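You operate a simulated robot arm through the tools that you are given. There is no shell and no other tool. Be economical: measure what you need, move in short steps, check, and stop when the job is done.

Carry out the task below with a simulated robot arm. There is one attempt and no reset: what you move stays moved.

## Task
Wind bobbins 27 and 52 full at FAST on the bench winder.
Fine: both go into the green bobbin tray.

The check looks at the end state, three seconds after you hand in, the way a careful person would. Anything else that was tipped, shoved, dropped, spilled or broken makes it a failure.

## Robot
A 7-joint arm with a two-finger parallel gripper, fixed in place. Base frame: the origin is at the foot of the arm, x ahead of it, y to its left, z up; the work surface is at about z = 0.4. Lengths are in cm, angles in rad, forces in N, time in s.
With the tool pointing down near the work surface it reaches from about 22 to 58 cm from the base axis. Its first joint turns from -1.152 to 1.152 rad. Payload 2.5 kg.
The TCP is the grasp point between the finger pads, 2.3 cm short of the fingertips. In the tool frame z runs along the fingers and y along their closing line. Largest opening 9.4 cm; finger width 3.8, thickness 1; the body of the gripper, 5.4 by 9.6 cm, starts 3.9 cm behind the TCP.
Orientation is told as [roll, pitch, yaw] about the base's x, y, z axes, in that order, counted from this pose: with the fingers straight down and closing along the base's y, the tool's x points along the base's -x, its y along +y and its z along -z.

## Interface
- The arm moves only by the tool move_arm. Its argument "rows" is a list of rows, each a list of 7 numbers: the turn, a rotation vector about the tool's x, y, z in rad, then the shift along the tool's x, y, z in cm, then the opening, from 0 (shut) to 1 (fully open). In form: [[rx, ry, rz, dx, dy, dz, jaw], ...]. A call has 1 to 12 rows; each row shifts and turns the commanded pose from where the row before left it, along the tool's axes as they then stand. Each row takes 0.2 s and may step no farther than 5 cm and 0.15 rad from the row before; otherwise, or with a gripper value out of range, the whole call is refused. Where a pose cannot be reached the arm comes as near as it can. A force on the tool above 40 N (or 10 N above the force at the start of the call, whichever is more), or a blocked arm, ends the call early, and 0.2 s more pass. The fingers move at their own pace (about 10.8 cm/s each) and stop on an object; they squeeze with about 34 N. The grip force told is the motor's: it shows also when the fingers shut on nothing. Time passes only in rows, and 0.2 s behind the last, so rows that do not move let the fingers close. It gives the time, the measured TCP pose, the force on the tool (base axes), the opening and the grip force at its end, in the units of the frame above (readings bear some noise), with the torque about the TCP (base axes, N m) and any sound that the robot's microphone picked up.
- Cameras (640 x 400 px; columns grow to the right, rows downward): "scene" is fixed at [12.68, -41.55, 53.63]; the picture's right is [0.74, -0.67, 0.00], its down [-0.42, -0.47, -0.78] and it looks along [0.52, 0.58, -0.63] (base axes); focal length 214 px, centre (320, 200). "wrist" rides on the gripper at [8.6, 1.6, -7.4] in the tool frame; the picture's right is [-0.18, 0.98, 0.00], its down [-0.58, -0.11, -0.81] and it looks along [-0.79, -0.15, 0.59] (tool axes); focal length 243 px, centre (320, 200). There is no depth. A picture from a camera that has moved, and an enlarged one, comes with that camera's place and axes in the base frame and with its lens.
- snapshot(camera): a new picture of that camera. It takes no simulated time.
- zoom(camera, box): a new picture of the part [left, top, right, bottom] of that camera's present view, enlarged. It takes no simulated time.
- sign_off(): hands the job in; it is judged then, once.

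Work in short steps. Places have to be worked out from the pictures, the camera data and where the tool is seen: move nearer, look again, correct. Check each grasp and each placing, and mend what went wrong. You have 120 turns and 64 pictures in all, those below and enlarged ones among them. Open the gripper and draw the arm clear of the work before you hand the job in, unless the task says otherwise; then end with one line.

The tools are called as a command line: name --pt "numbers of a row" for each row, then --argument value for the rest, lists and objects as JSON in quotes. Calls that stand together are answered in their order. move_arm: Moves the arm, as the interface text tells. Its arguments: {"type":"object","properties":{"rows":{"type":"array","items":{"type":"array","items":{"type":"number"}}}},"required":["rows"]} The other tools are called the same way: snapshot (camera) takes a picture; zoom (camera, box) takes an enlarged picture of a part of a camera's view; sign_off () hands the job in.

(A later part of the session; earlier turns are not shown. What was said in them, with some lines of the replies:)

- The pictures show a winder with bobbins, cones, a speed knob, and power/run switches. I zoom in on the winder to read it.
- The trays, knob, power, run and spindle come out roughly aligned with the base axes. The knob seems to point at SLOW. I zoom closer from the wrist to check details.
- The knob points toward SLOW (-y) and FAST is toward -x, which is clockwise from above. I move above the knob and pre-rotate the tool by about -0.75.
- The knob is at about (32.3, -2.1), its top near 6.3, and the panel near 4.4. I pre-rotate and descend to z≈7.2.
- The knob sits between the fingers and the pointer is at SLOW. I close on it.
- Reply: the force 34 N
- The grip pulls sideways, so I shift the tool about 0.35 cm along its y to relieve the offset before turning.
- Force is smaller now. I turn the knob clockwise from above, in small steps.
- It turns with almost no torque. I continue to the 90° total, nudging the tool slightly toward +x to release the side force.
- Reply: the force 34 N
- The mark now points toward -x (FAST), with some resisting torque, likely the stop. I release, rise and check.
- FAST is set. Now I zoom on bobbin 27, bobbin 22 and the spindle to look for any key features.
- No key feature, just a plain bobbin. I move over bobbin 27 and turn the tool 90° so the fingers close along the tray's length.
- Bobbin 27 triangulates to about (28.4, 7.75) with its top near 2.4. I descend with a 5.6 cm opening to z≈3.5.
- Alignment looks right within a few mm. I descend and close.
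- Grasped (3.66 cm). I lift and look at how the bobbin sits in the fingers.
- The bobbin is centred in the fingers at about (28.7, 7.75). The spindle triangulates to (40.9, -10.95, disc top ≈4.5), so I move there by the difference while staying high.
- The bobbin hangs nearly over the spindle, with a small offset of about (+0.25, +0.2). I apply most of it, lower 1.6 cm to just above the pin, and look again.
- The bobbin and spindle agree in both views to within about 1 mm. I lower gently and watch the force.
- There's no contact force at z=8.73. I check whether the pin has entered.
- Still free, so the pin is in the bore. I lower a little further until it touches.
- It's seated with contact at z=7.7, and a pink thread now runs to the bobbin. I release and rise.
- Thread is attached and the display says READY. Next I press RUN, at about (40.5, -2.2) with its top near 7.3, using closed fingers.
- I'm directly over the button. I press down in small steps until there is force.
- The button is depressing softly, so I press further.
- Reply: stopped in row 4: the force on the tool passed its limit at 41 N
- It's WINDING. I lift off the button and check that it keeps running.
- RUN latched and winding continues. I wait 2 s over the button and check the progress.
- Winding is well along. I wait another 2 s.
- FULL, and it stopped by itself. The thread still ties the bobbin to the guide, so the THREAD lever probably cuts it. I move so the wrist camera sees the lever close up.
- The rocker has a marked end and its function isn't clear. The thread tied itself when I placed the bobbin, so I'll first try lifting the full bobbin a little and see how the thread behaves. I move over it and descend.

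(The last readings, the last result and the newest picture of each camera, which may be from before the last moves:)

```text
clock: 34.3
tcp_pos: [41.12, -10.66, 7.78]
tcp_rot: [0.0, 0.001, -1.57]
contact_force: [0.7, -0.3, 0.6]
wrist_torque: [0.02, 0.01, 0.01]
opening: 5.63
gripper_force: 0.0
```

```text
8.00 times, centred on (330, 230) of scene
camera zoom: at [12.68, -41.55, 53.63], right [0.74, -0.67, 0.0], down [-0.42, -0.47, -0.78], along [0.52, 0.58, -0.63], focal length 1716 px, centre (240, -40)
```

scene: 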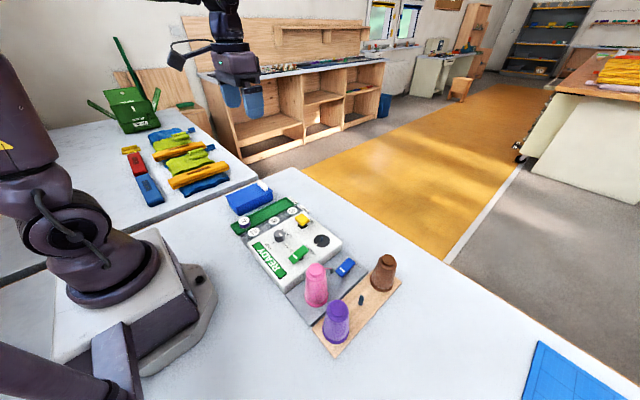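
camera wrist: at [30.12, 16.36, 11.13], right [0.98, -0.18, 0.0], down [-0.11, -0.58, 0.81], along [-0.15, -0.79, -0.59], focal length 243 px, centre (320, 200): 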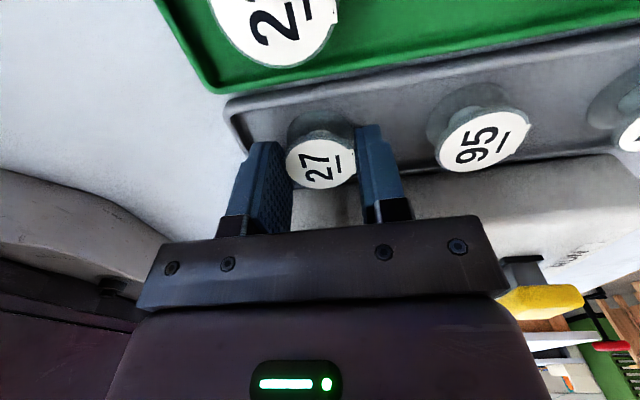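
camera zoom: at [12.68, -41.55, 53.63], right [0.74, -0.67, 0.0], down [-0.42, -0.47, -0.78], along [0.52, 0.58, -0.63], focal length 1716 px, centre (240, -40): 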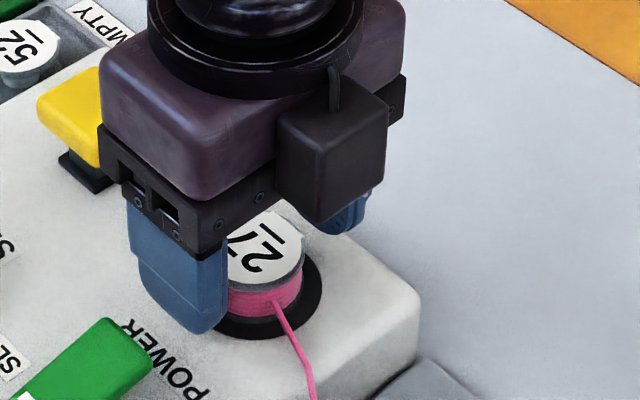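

The fingers straddle the bobbin and the thread is clear of them. I close and lift about 0.8 cm.

move_arm --pt "0 0 0 0 -0.1 0 0.4" --pt "0 0 0 0 0 0 0.3" --pt "0 0 0 0 0 0 0.25" --pt "0 0 0 0 0 0 0.25"

move_arm --pt "0 0 0 0 0 -0.4 0.25" --pt "0 0 0 0 0 -0.4 0.25" --pt "0 0 0 0 0 0 0.25"

zoom --camera "scene" --box '[250, 200, 380, 290]'

```text
clock: 35.3
tcp_pos: [40.85, -10.66, 7.79]
tcp_rot: [-0.002, 0.003, -1.57]
contact_force: [0.2, -0.2, 1.0]
wrist_torque: [-0.01, -0.01, -0.01]
opening: 3.6
gripper_force: 33.8
```

```text
clock: 36.1
tcp_pos: [40.85, -10.77, 8.49]
tcp_rot: [-0.001, 0.001, -1.57]
contact_force: [-0.3, 1.0, -0.9]
wrist_torque: [0.02, 0.0, -0.04]
opening: 3.63
gripper_force: 34.4
```

```text
4.44 times, centred on (315, 245) of scene
camera zoom: at [12.68, -41.55, 53.63], right [0.74, -0.67, 0.0], down [-0.42, -0.47, -0.78], along [0.52, 0.58, -0.63], focal length 953 px, centre (342, 0)
```

zoom: 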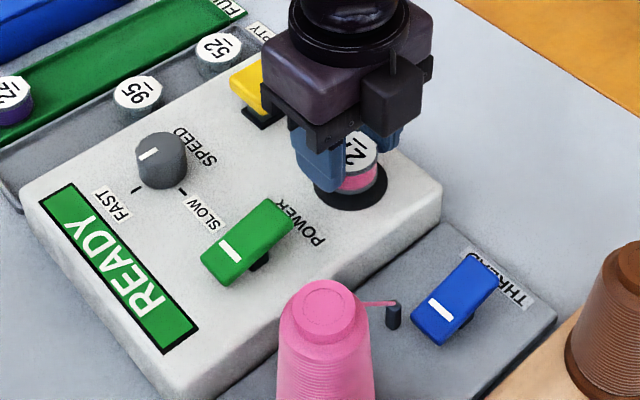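

The thread cut itself and the display is back to READY. The green tray's centreline is at y≈14.4, so I carry bobbin 27 to about (34.5, 14.3), high over the winder.

move_arm --pt "0 0 0 0 0 -2.5 0.25" --pt "0 0 0 0 0 -2.5 0.25" --pt "0 0 0 4.18 -1.06 0 0.25" --pt "0 0 0 4.18 -1.06 0 0.25" --pt "0 0 0 4.18 -1.06 0 0.25" --pt "0 0 0 4.18 -1.06 0 0.25" --pt "0 0 0 4.18 -1.06 0 0.25" --pt "0 0 0 4.18 -1.06 0 0.25" --pt "0 0 0 0 0 3 0.25" --pt "0 0 0 0 0 3 0.25" --pt "0 0 0 0 0 0 0.25"

snapshot --camera "wrist"

zoom --camera "scene" --box '[220, 170, 320, 240]'

```text
clock: 38.5
tcp_pos: [34.35, 14.39, 7.39]
tcp_rot: [0.0, 0.002, -1.569]
contact_force: [0.0, 0.2, -0.5]
wrist_torque: [-0.02, 0.02, -0.04]
opening: 3.65
gripper_force: 33.9
```

```text
21 pictures are left
camera wrist: at [36.09, 23.07, 14.94], right [0.98, -0.18, 0.0], down [-0.11, -0.58, 0.81], along [-0.15, -0.79, -0.59], focal length 243 px, centre (320, 200)
```

wrist: 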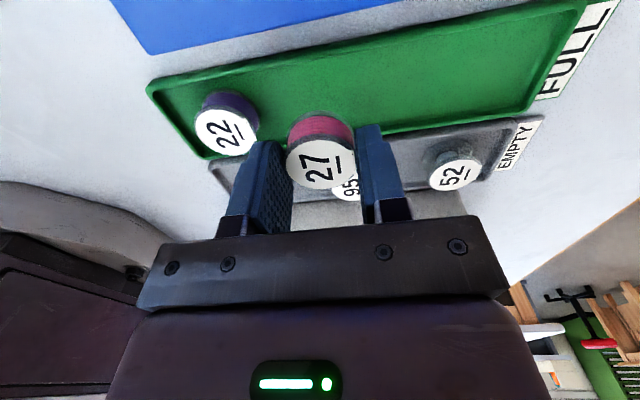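

```text
5.71 times, centred on (270, 205) of scene
camera zoom: at [12.68, -41.55, 53.63], right [0.74, -0.67, 0.0], down [-0.42, -0.47, -0.78], along [0.52, 0.58, -0.63], focal length 1226 px, centre (606, 171)
```

zoom: 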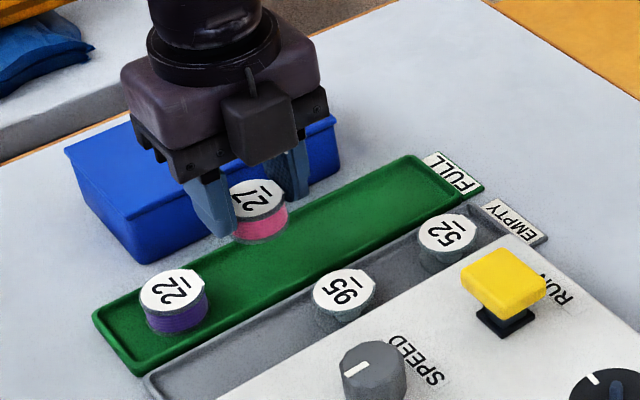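

Bobbin 27 is in line with 22 over the tray. I lower it gently to the floor.

move_arm --pt "0 0 0 0 0 1.5 0.25" --pt "0 0 0 0 0 1.2 0.25" --pt "0 0 0 0 0 0.5 0.25" --pt "0 0 0 0 0 0.3 0.25" --pt "0 0 0 0 0 0 0.25"

```text
clock: 39.7
tcp_pos: [34.47, 14.35, 4.04]
tcp_rot: [-0.002, 0.003, -1.57]
contact_force: [-0.1, 0.1, 0.0]
wrist_torque: [-0.03, -0.05, 0.01]
opening: 3.61
gripper_force: 34.0
```

Not touching yet, so I go down a little more.

move_arm --pt "0 0 0 0 0 0.2 0.25" --pt "0 0 0 0 0 0.15 0.25" --pt "0 0 0 0 0 0 0.25"

```text
clock: 40.5
tcp_pos: [34.52, 14.3, 3.76]
tcp_rot: [0.0, 0.001, -1.57]
contact_force: [-0.1, 0.1, 0.1]
wrist_torque: [-0.02, 0.01, 0.01]
opening: 3.65
gripper_force: 34.0
```

move_arm --pt "0 0 0 0 0 0.12 0.25" --pt "0 0 0 0 0 0.12 0.25" --pt "0 0 0 0 0 0 0.25"

```text
clock: 41.3
tcp_pos: [34.45, 14.3, 3.57]
tcp_rot: [0.0, 0.002, -1.569]
contact_force: [-4.3, -0.4, 20.3]
wrist_torque: [-0.08, 0.12, 0.02]
opening: 3.63
gripper_force: 34.1
```

It has touched the floor. I open modestly and rise straight up.

move_arm --pt "0 0 0 0 0 -0.1 0.45" --pt "0 0 0 0 0 0 0.46" --pt "0 0 0 0 0 -2 0.46" --pt "0 0 0 0 0 -4 0.46" --pt "0 0 0 0 0 -4 0.5"

zoom --camera "wrist" --box '[200, 0, 520, 170]'

```text
clock: 42.5
tcp_pos: [34.35, 14.51, 13.63]
tcp_rot: [-0.002, 0.001, -1.57]
contact_force: [-0.8, 0.3, -0.7]
wrist_torque: [-0.01, -0.03, 0.01]
opening: 4.74
gripper_force: 0.1
```

```text
2.00 times, centred on (360, 85) of wrist
camera zoom: at [36.1, 23.17, 21.05], right [0.98, -0.18, 0.0], down [-0.11, -0.58, 0.81], along [-0.15, -0.79, -0.59], focal length 485 px, centre (240, 430)
```

zoom: 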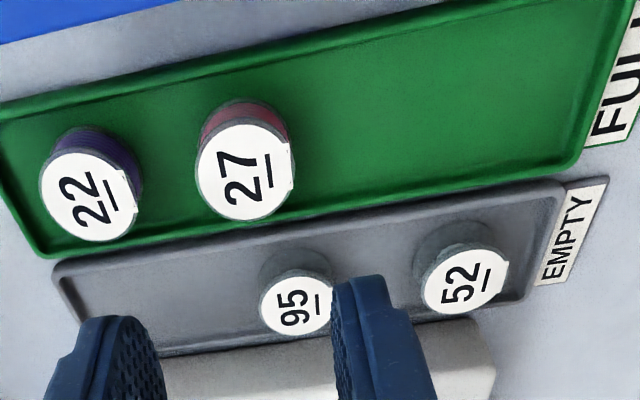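

Bobbin 27 sits flat in the green tray. Bobbin 52 is at about (43.4, 7.65), so I go there and pause above it.

move_arm --pt "0 0 0 -2.27 3.0 0 0.6" --pt "0 0 0 -2.27 3.0 0 0.6" --pt "0 0 0 -2.27 3.0 0 0.6" --pt "0 0 0 0 0 4 0.6" --pt "0 0 0 0 0 3 0.6" --pt "0 0 0 0 0 0 0.6"

zoom --camera "wrist" --box '[200, 70, 440, 220]'

```text
clock: 43.9
tcp_pos: [43.63, 7.65, 6.71]
tcp_rot: [0.0, 0.002, -1.568]
contact_force: [-0.5, 0.3, -0.2]
wrist_torque: [0.01, 0.02, 0.02]
opening: 5.63
gripper_force: 0.1
```

```text
2.67 times, centred on (320, 145) of wrist
camera zoom: at [45.31, 16.26, 14.22], right [0.98, -0.18, 0.0], down [-0.11, -0.58, 0.81], along [-0.15, -0.79, -0.59], focal length 647 px, centre (320, 347)
```

zoom: 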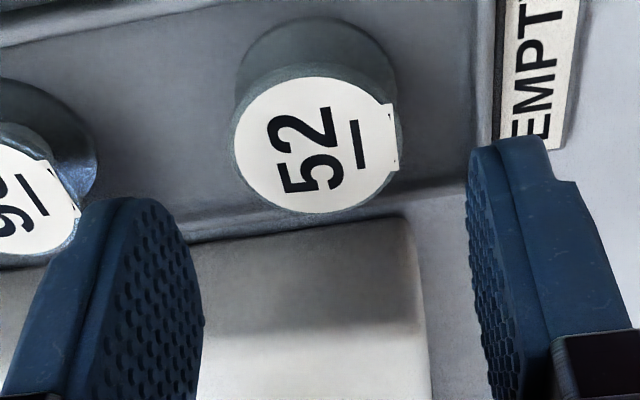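

Centred well. The tray's end wall is close (x≈47.2), so I narrow the opening to about 4.5 cm, descend and close.

move_arm --pt "0 0 0 0 0 0 0.48" --pt "0 0 0 0 0 1 0.48" --pt "0 0 0 0 0 1 0.48" --pt "0 0 0 0 0 1 0.48" --pt "0 0 0 0 0 0 0.48" --pt "0 0 0 0 0 0 0.35" --pt "0 0 0 0 0 0 0.25" --pt "0 0 0 0 0 0 0.25"

move_arm --pt "0 0 0 0 0 -2 0.25" --pt "0 0 0 0 0 -4 0.25" --pt "0 0 0 0 0 -4 0.25" --pt "0 0 0 0 0 0 0.25"

zoom --camera "wrist" --box '[230, 90, 410, 210]'

```text
clock: 45.7
tcp_pos: [43.52, 7.63, 3.63]
tcp_rot: [0.0, 0.003, -1.568]
contact_force: [0.1, 0.3, -0.2]
wrist_torque: [-0.01, 0.0, 0.0]
opening: 3.63
gripper_force: 33.9
```

```text
clock: 46.7
tcp_pos: [43.42, 7.5, 13.74]
tcp_rot: [0.0, -0.001, -1.569]
contact_force: [-0.4, 0.1, -0.7]
wrist_torque: [0.01, 0.0, 0.0]
opening: 3.63
gripper_force: 34.2
```

```text
3.33 times, centred on (320, 150) of wrist
camera zoom: at [45.13, 16.16, 21.19], right [0.98, -0.18, 0.0], down [-0.11, -0.58, 0.81], along [-0.15, -0.79, -0.59], focal length 809 px, centre (320, 367)
```

zoom: 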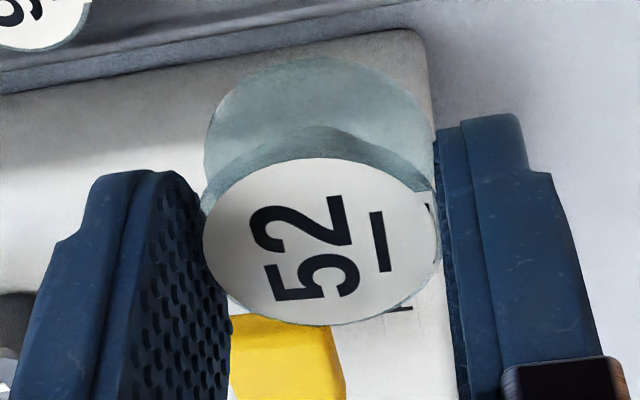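

Bobbin 52 is held. I carry it to the spindle at the same relative position as before and stop just above the pin.

move_arm --pt "0 0 0 -3.68 -0.5 0 0.25" --pt "0 0 0 -3.68 -0.5 0 0.25" --pt "0 0 0 -3.68 -0.5 0 0.25" --pt "0 0 0 -3.68 -0.5 0 0.25" --pt "0 0 0 -3.66 -0.51 0 0.25" --pt "0 0 0 0 0 2 0.25" --pt "0 0 0 0 0 1.7 0.25" --pt "0 0 0 0 0 0 0.25"

zoom --camera "scene" --box '[305, 210, 345, 250]'

zoom --camera "wrist" --box '[270, 80, 380, 180]'

```text
clock: 48.5
tcp_pos: [41.0, -10.77, 9.9]
tcp_rot: [-0.001, 0.001, -1.568]
contact_force: [0.1, 0.2, 0.1]
wrist_torque: [-0.01, 0.02, 0.02]
opening: 3.62
gripper_force: 33.7
```

```text
10.00 times, centred on (325, 230) of scene
camera zoom: at [12.68, -41.55, 53.63], right [0.74, -0.67, 0.0], down [-0.42, -0.47, -0.78], along [0.52, 0.58, -0.63], focal length 2145 px, centre (270, -100)
```

zoom: 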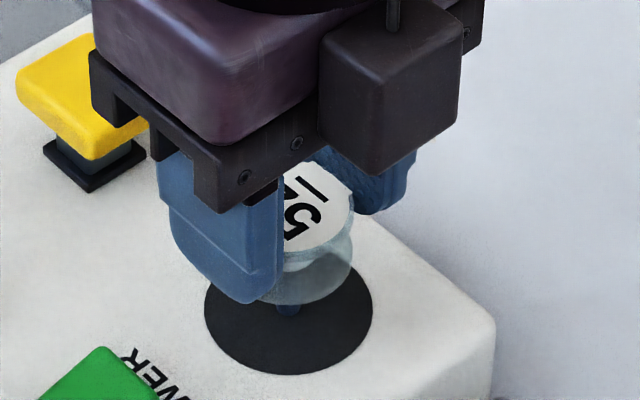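

```text
4.00 times, centred on (325, 130) of wrist
camera zoom: at [42.68, -2.23, 17.43], right [0.98, -0.18, 0.0], down [-0.11, -0.58, 0.81], along [-0.15, -0.79, -0.59], focal length 970 px, centre (300, 480)
```

zoom: 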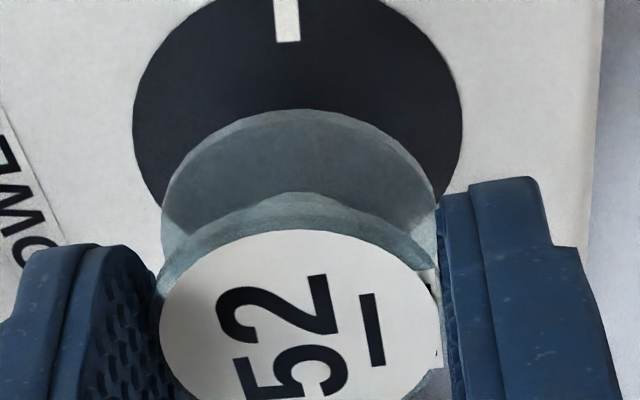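

This is practically the same picture as the first time. I lower gently.

move_arm --pt "0 0 0 0 -0.04 0.4 0.25" --pt "0 0 0 0 0 0.4 0.25" --pt "0 0 0 0 0 0.4 0.25" --pt "0 0 0 0 0 0.3 0.25" --pt "0 0 0 0 0 0.3 0.25" --pt "0 0 0 0 0 0.2 0.25" --pt "0 0 0 0 0 0 0.25"

```text
clock: 50.1
tcp_pos: [40.91, -10.82, 8.07]
tcp_rot: [0.001, 0.001, -1.569]
contact_force: [0.0, 0.3, -1.5]
wrist_torque: [0.07, 0.01, 0.03]
opening: 3.61
gripper_force: 34.1
```

move_arm --pt "0 0 0 0 0 0.2 0.25" --pt "0 0 0 0 0 0.15 0.25" --pt "0 0 0 0 0 0.1 0.25" --pt "0 0 0 0 0 0 0.25"

```text
clock: 51.1
tcp_pos: [40.98, -10.84, 7.59]
tcp_rot: [0.001, -0.001, -1.569]
contact_force: [-5.8, 1.6, 26.6]
wrist_torque: [0.07, 0.32, -0.01]
opening: 3.66
gripper_force: 34.2
```

It's seated (27 N at the bottom). I release, rise, move over RUN with fingers shut, and look.

move_arm --pt "0 0 0 0 0 -0.3 0.5" --pt "0 0 0 0 0 0 0.55" --pt "0 0 0 0 0 -4 0.55" --pt "0 0 0 0 0 -4 0.5" --pt "0 0 0 4.3 -0.15 0 0" --pt "0 0 0 4.25 -0.15 0 0" --pt "0 0 0 0 0 3 0" --pt "0 0 0 0 0 2 0" --pt "0 0 0 0 0 0 0"

zoom --camera "scene" --box '[250, 190, 380, 280]'

```text
clock: 53.1
tcp_pos: [40.7, -2.25, 10.61]
tcp_rot: [0.0, 0.0, -1.567]
contact_force: [-0.2, -0.7, 0.3]
wrist_torque: [0.04, -0.03, 0.04]
opening: 0.03
gripper_force: 34.3
```

```text
4.44 times, centred on (315, 235) of scene
camera zoom: at [12.68, -41.55, 53.63], right [0.74, -0.67, 0.0], down [-0.42, -0.47, -0.78], along [0.52, 0.58, -0.63], focal length 953 px, centre (342, 44)
```

zoom: 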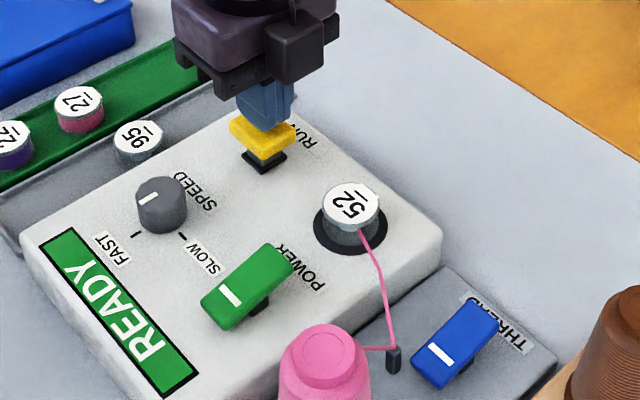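

Threaded and READY, with 52 seated. I press RUN to about z=8.6, then back off.

move_arm --pt "0 0 0 0 0 0.6 0" --pt "0 0 0 0 0 0.5 0" --pt "0 0 0 0 0 0.4 0" --pt "0 0 0 0 0 0.25 0" --pt "0 0 0 0 0 0.2 0" --pt "0 0 0 0 0 0.15 0"

move_arm --pt "0 0 0 0 0 -2 0" --pt "0 0 0 0 0 -2 0" --pt "0 0 0 0 0 -3 0"

zoom --camera "scene" --box '[250, 190, 380, 280]'

```text
clock: 54.5
tcp_pos: [40.58, -2.21, 8.75]
tcp_rot: [0.0, 0.0, -1.568]
contact_force: [1.0, 0.4, 0.0]
wrist_torque: [0.0, 0.02, 0.02]
opening: 0.0
gripper_force: 33.8
```

```text
clock: 55.3
tcp_pos: [40.65, -2.19, 15.65]
tcp_rot: [-0.003, 0.002, -1.568]
contact_force: [-0.1, -0.8, -0.5]
wrist_torque: [0.0, -0.01, 0.0]
opening: 0.0
gripper_force: 33.7
```

```text
4.44 times, centred on (315, 235) of scene
camera zoom: at [12.68, -41.55, 53.63], right [0.74, -0.67, 0.0], down [-0.42, -0.47, -0.78], along [0.52, 0.58, -0.63], focal length 953 px, centre (342, 44)
```

zoom: 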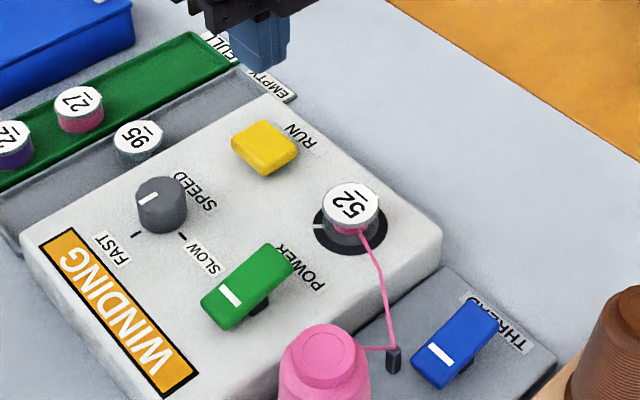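

It's winding. It took about 4–5 s last time, so I wait 4.6 s and then look.

move_arm --pt "0 0 0 0 0 0 0" --pt "0 0 0 0 0 0 0" --pt "0 0 0 0 0 0 0" --pt "0 0 0 0 0 0 0" --pt "0 0 0 0 0 0 0" --pt "0 0 0 0 0 0 0" --pt "0 0 0 0 0 0 0" --pt "0 0 0 0 0 0 0" --pt "0 0 0 0 0 0 0" --pt "0 0 0 0 0 0 0" --pt "0 0 0 0 0 0 0" --pt "0 0 0 0 0 0 0"

move_arm --pt "0 0 0 0 0 0 0" --pt "0 0 0 0 0 0 0" --pt "0 0 0 0 0 0 0" --pt "0 0 0 0 0 0 0" --pt "0 0 0 0 0 0 0" --pt "0 0 0 0 0 0 0" --pt "0 0 0 0 0 0 0" --pt "0 0 0 0 0 0 0" --pt "0 0 0 0 0 0 0"

zoom --camera "scene" --box '[250, 190, 380, 280]'

```text
clock: 57.9
tcp_pos: [40.72, -2.27, 15.66]
tcp_rot: [-0.001, 0.0, -1.57]
contact_force: [0.3, -0.2, -0.2]
wrist_torque: [-0.01, -0.03, 0.0]
opening: 0.01
gripper_force: 34.3
```

```text
clock: 59.9
tcp_pos: [40.71, -2.16, 15.63]
tcp_rot: [0.001, 0.002, -1.57]
contact_force: [0.2, -0.2, -0.4]
wrist_torque: [0.03, 0.01, -0.01]
opening: 0.0
gripper_force: 34.2
```

```text
4.44 times, centred on (315, 235) of scene
camera zoom: at [12.68, -41.55, 53.63], right [0.74, -0.67, 0.0], down [-0.42, -0.47, -0.78], along [0.52, 0.58, -0.63], focal length 953 px, centre (342, 44)
```

zoom: 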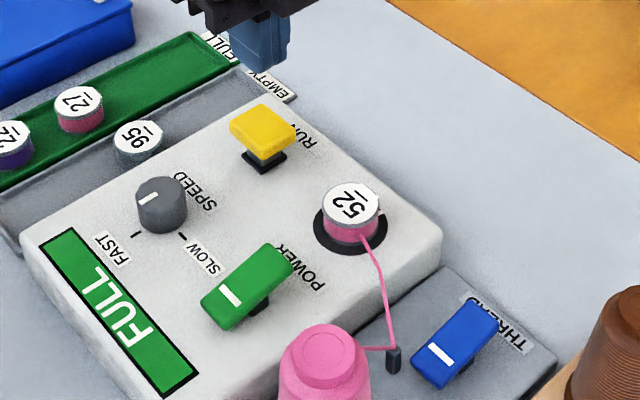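

FULL again. I move over the bobbin at (40.95, -10.82), descend and grip.

move_arm --pt "0 0 0 -4.3 0.13 0 0.5" --pt "0 0 0 -4.3 0.13 0 0.6" --pt "0 0 0 0 0 3 0.6" --pt "0 0 0 0 0 3 0.6" --pt "0 0 0 0 0 1.85 0.6" --pt "0 0 0 0 0 0 0.6" --pt "0 0 0 0 0 0 0.4" --pt "0 0 0 0 0 0 0.3" --pt "0 0 0 0 0 0 0.25" --pt "0 0 0 0 0 0 0.25"

```text
clock: 62.1
tcp_pos: [41.05, -10.92, 7.89]
tcp_rot: [-0.001, 0.003, -1.569]
contact_force: [-0.6, -1.0, -0.5]
wrist_torque: [-0.01, 0.06, -0.01]
opening: 3.65
gripper_force: 33.8
```

Gripped. I lift straight off, carry it to (41, 14.35) over the green tray, and lower partway.

move_arm --pt "0 0 0 0 0 -1 0.25" --pt "0 0 0 0 0 -2.4 0.25" --pt "0 0 0 0 0 -2.4 0.25" --pt "0 0 0 4.2 0 0 0.25" --pt "0 0 0 4.2 0 0 0.25" --pt "0 0 0 4.2 0 0 0.25" --pt "0 0 0 4.2 0 0 0.25" --pt "0 0 0 4.2 0 0 0.25" --pt "0 0 0 4.2 0 0 0.25" --pt "0 0 0 0 0 3 0.25" --pt "0 0 0 0 0 3 0.25" --pt "0 0 0 0 0 0 0.25"

zoom --camera "scene" --box '[220, 170, 370, 270]'

```text
clock: 64.7
tcp_pos: [40.71, 14.34, 7.42]
tcp_rot: [-0.001, 0.003, -1.569]
contact_force: [-0.2, 0.1, -0.2]
wrist_torque: [0.0, -0.02, 0.0]
opening: 3.64
gripper_force: 33.3
```

```text
4.00 times, centred on (295, 220) of scene
camera zoom: at [12.68, -41.55, 53.63], right [0.74, -0.67, 0.0], down [-0.42, -0.47, -0.78], along [0.52, 0.58, -0.63], focal length 858 px, centre (420, 120)
```

zoom: 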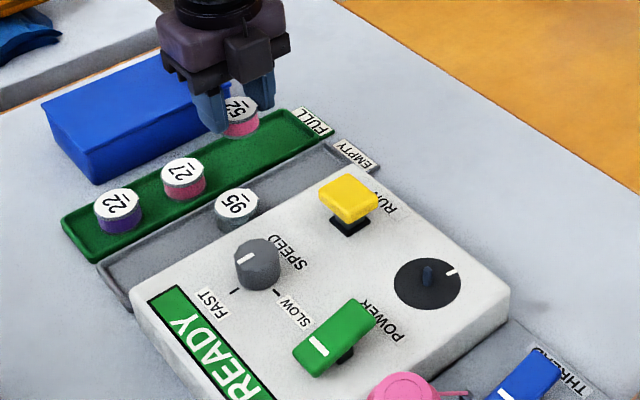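

Bobbin 52 is over the tray next to 27, with about 6 cm between them. I lower in steps until it touches.

move_arm --pt "0 0 0 0 0 1.5 0.25" --pt "0 0 0 0 0 1.2 0.25" --pt "0 0 0 0 0 0.5 0.25" --pt "0 0 0 0 0 0.3 0.25" --pt "0 0 0 0 0 0.15 0.25" --pt "0 0 0 0 0 0.1 0.25" --pt "0 0 0 0 0 0 0.25"

```text
clock: 66.3
tcp_pos: [40.87, 14.25, 3.89]
tcp_rot: [-0.003, 0.001, -1.569]
contact_force: [-0.3, 0.3, 0.2]
wrist_torque: [-0.01, 0.0, -0.02]
opening: 3.6
gripper_force: 33.9
```

move_arm --pt "0 0 0 0 0 0.12 0.25" --pt "0 0 0 0 0 0.12 0.25" --pt "0 0 0 0 0 0 0.25"

```text
clock: 67.1
tcp_pos: [40.93, 14.35, 3.79]
tcp_rot: [-0.001, 0.002, -1.57]
contact_force: [-7.2, -2.3, 22.1]
wrist_torque: [-0.14, 0.26, 0.01]
opening: 3.6
gripper_force: 34.3
```

It has touched down. I open, rise and draw back to a clear spot.

move_arm --pt "0 0 0 0 0 -0.1 0.45" --pt "0 0 0 0 0 0 0.46" --pt "0 0 0 0 0 -2 0.46" --pt "0 0 0 0 0 -4 0.46" --pt "0 0 0 0 0 -4 0.5" --pt "0 0 0 0 0 -4 0.6" --pt "0 0 0 0 -4 0 0.6" --pt "0 0 0 0 -4 0 0.6" --pt "0 0 0 0 0 0 0.6"

zoom --camera "scene" --box '[220, 170, 380, 270]'

snapshot --camera "scene"

```text
clock: 69.1
tcp_pos: [32.88, 14.25, 17.76]
tcp_rot: [0.001, 0.001, -1.567]
contact_force: [0.4, 0.8, 0.6]
wrist_torque: [-0.01, -0.02, -0.01]
opening: 5.64
gripper_force: 0.0
```

```text
4.00 times, centred on (300, 220) of scene
camera zoom: at [12.68, -41.55, 53.63], right [0.74, -0.67, 0.0], down [-0.42, -0.47, -0.78], along [0.52, 0.58, -0.63], focal length 858 px, centre (400, 120)
```

zoom: 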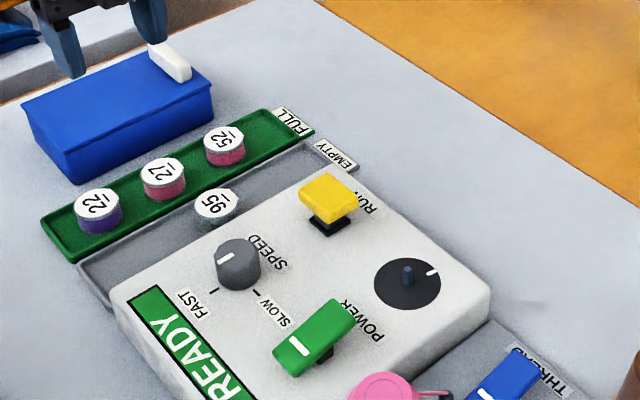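

```text
9 pictures are left
```

scene: 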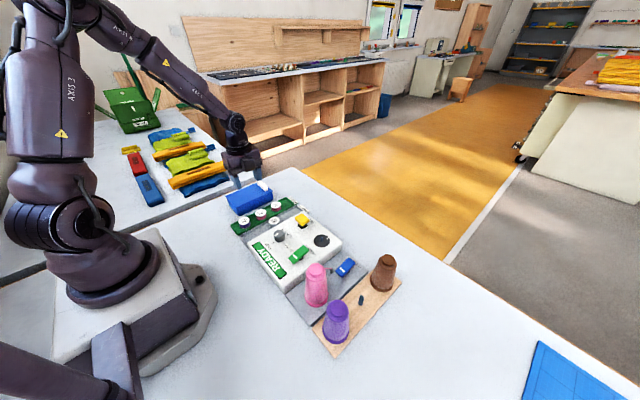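

Both bobbins, 27 and 52, are full and upright in the green tray, nothing else has been moved, and the arm is clear with the gripper open. I'm handing in.

sign_off

```text
The job is handed in.
```

Bobbins 27 and 52 are wound full at FAST with the pink thread already mounted on the winder, and both are in the green tray; the speed knob is still on FAST.
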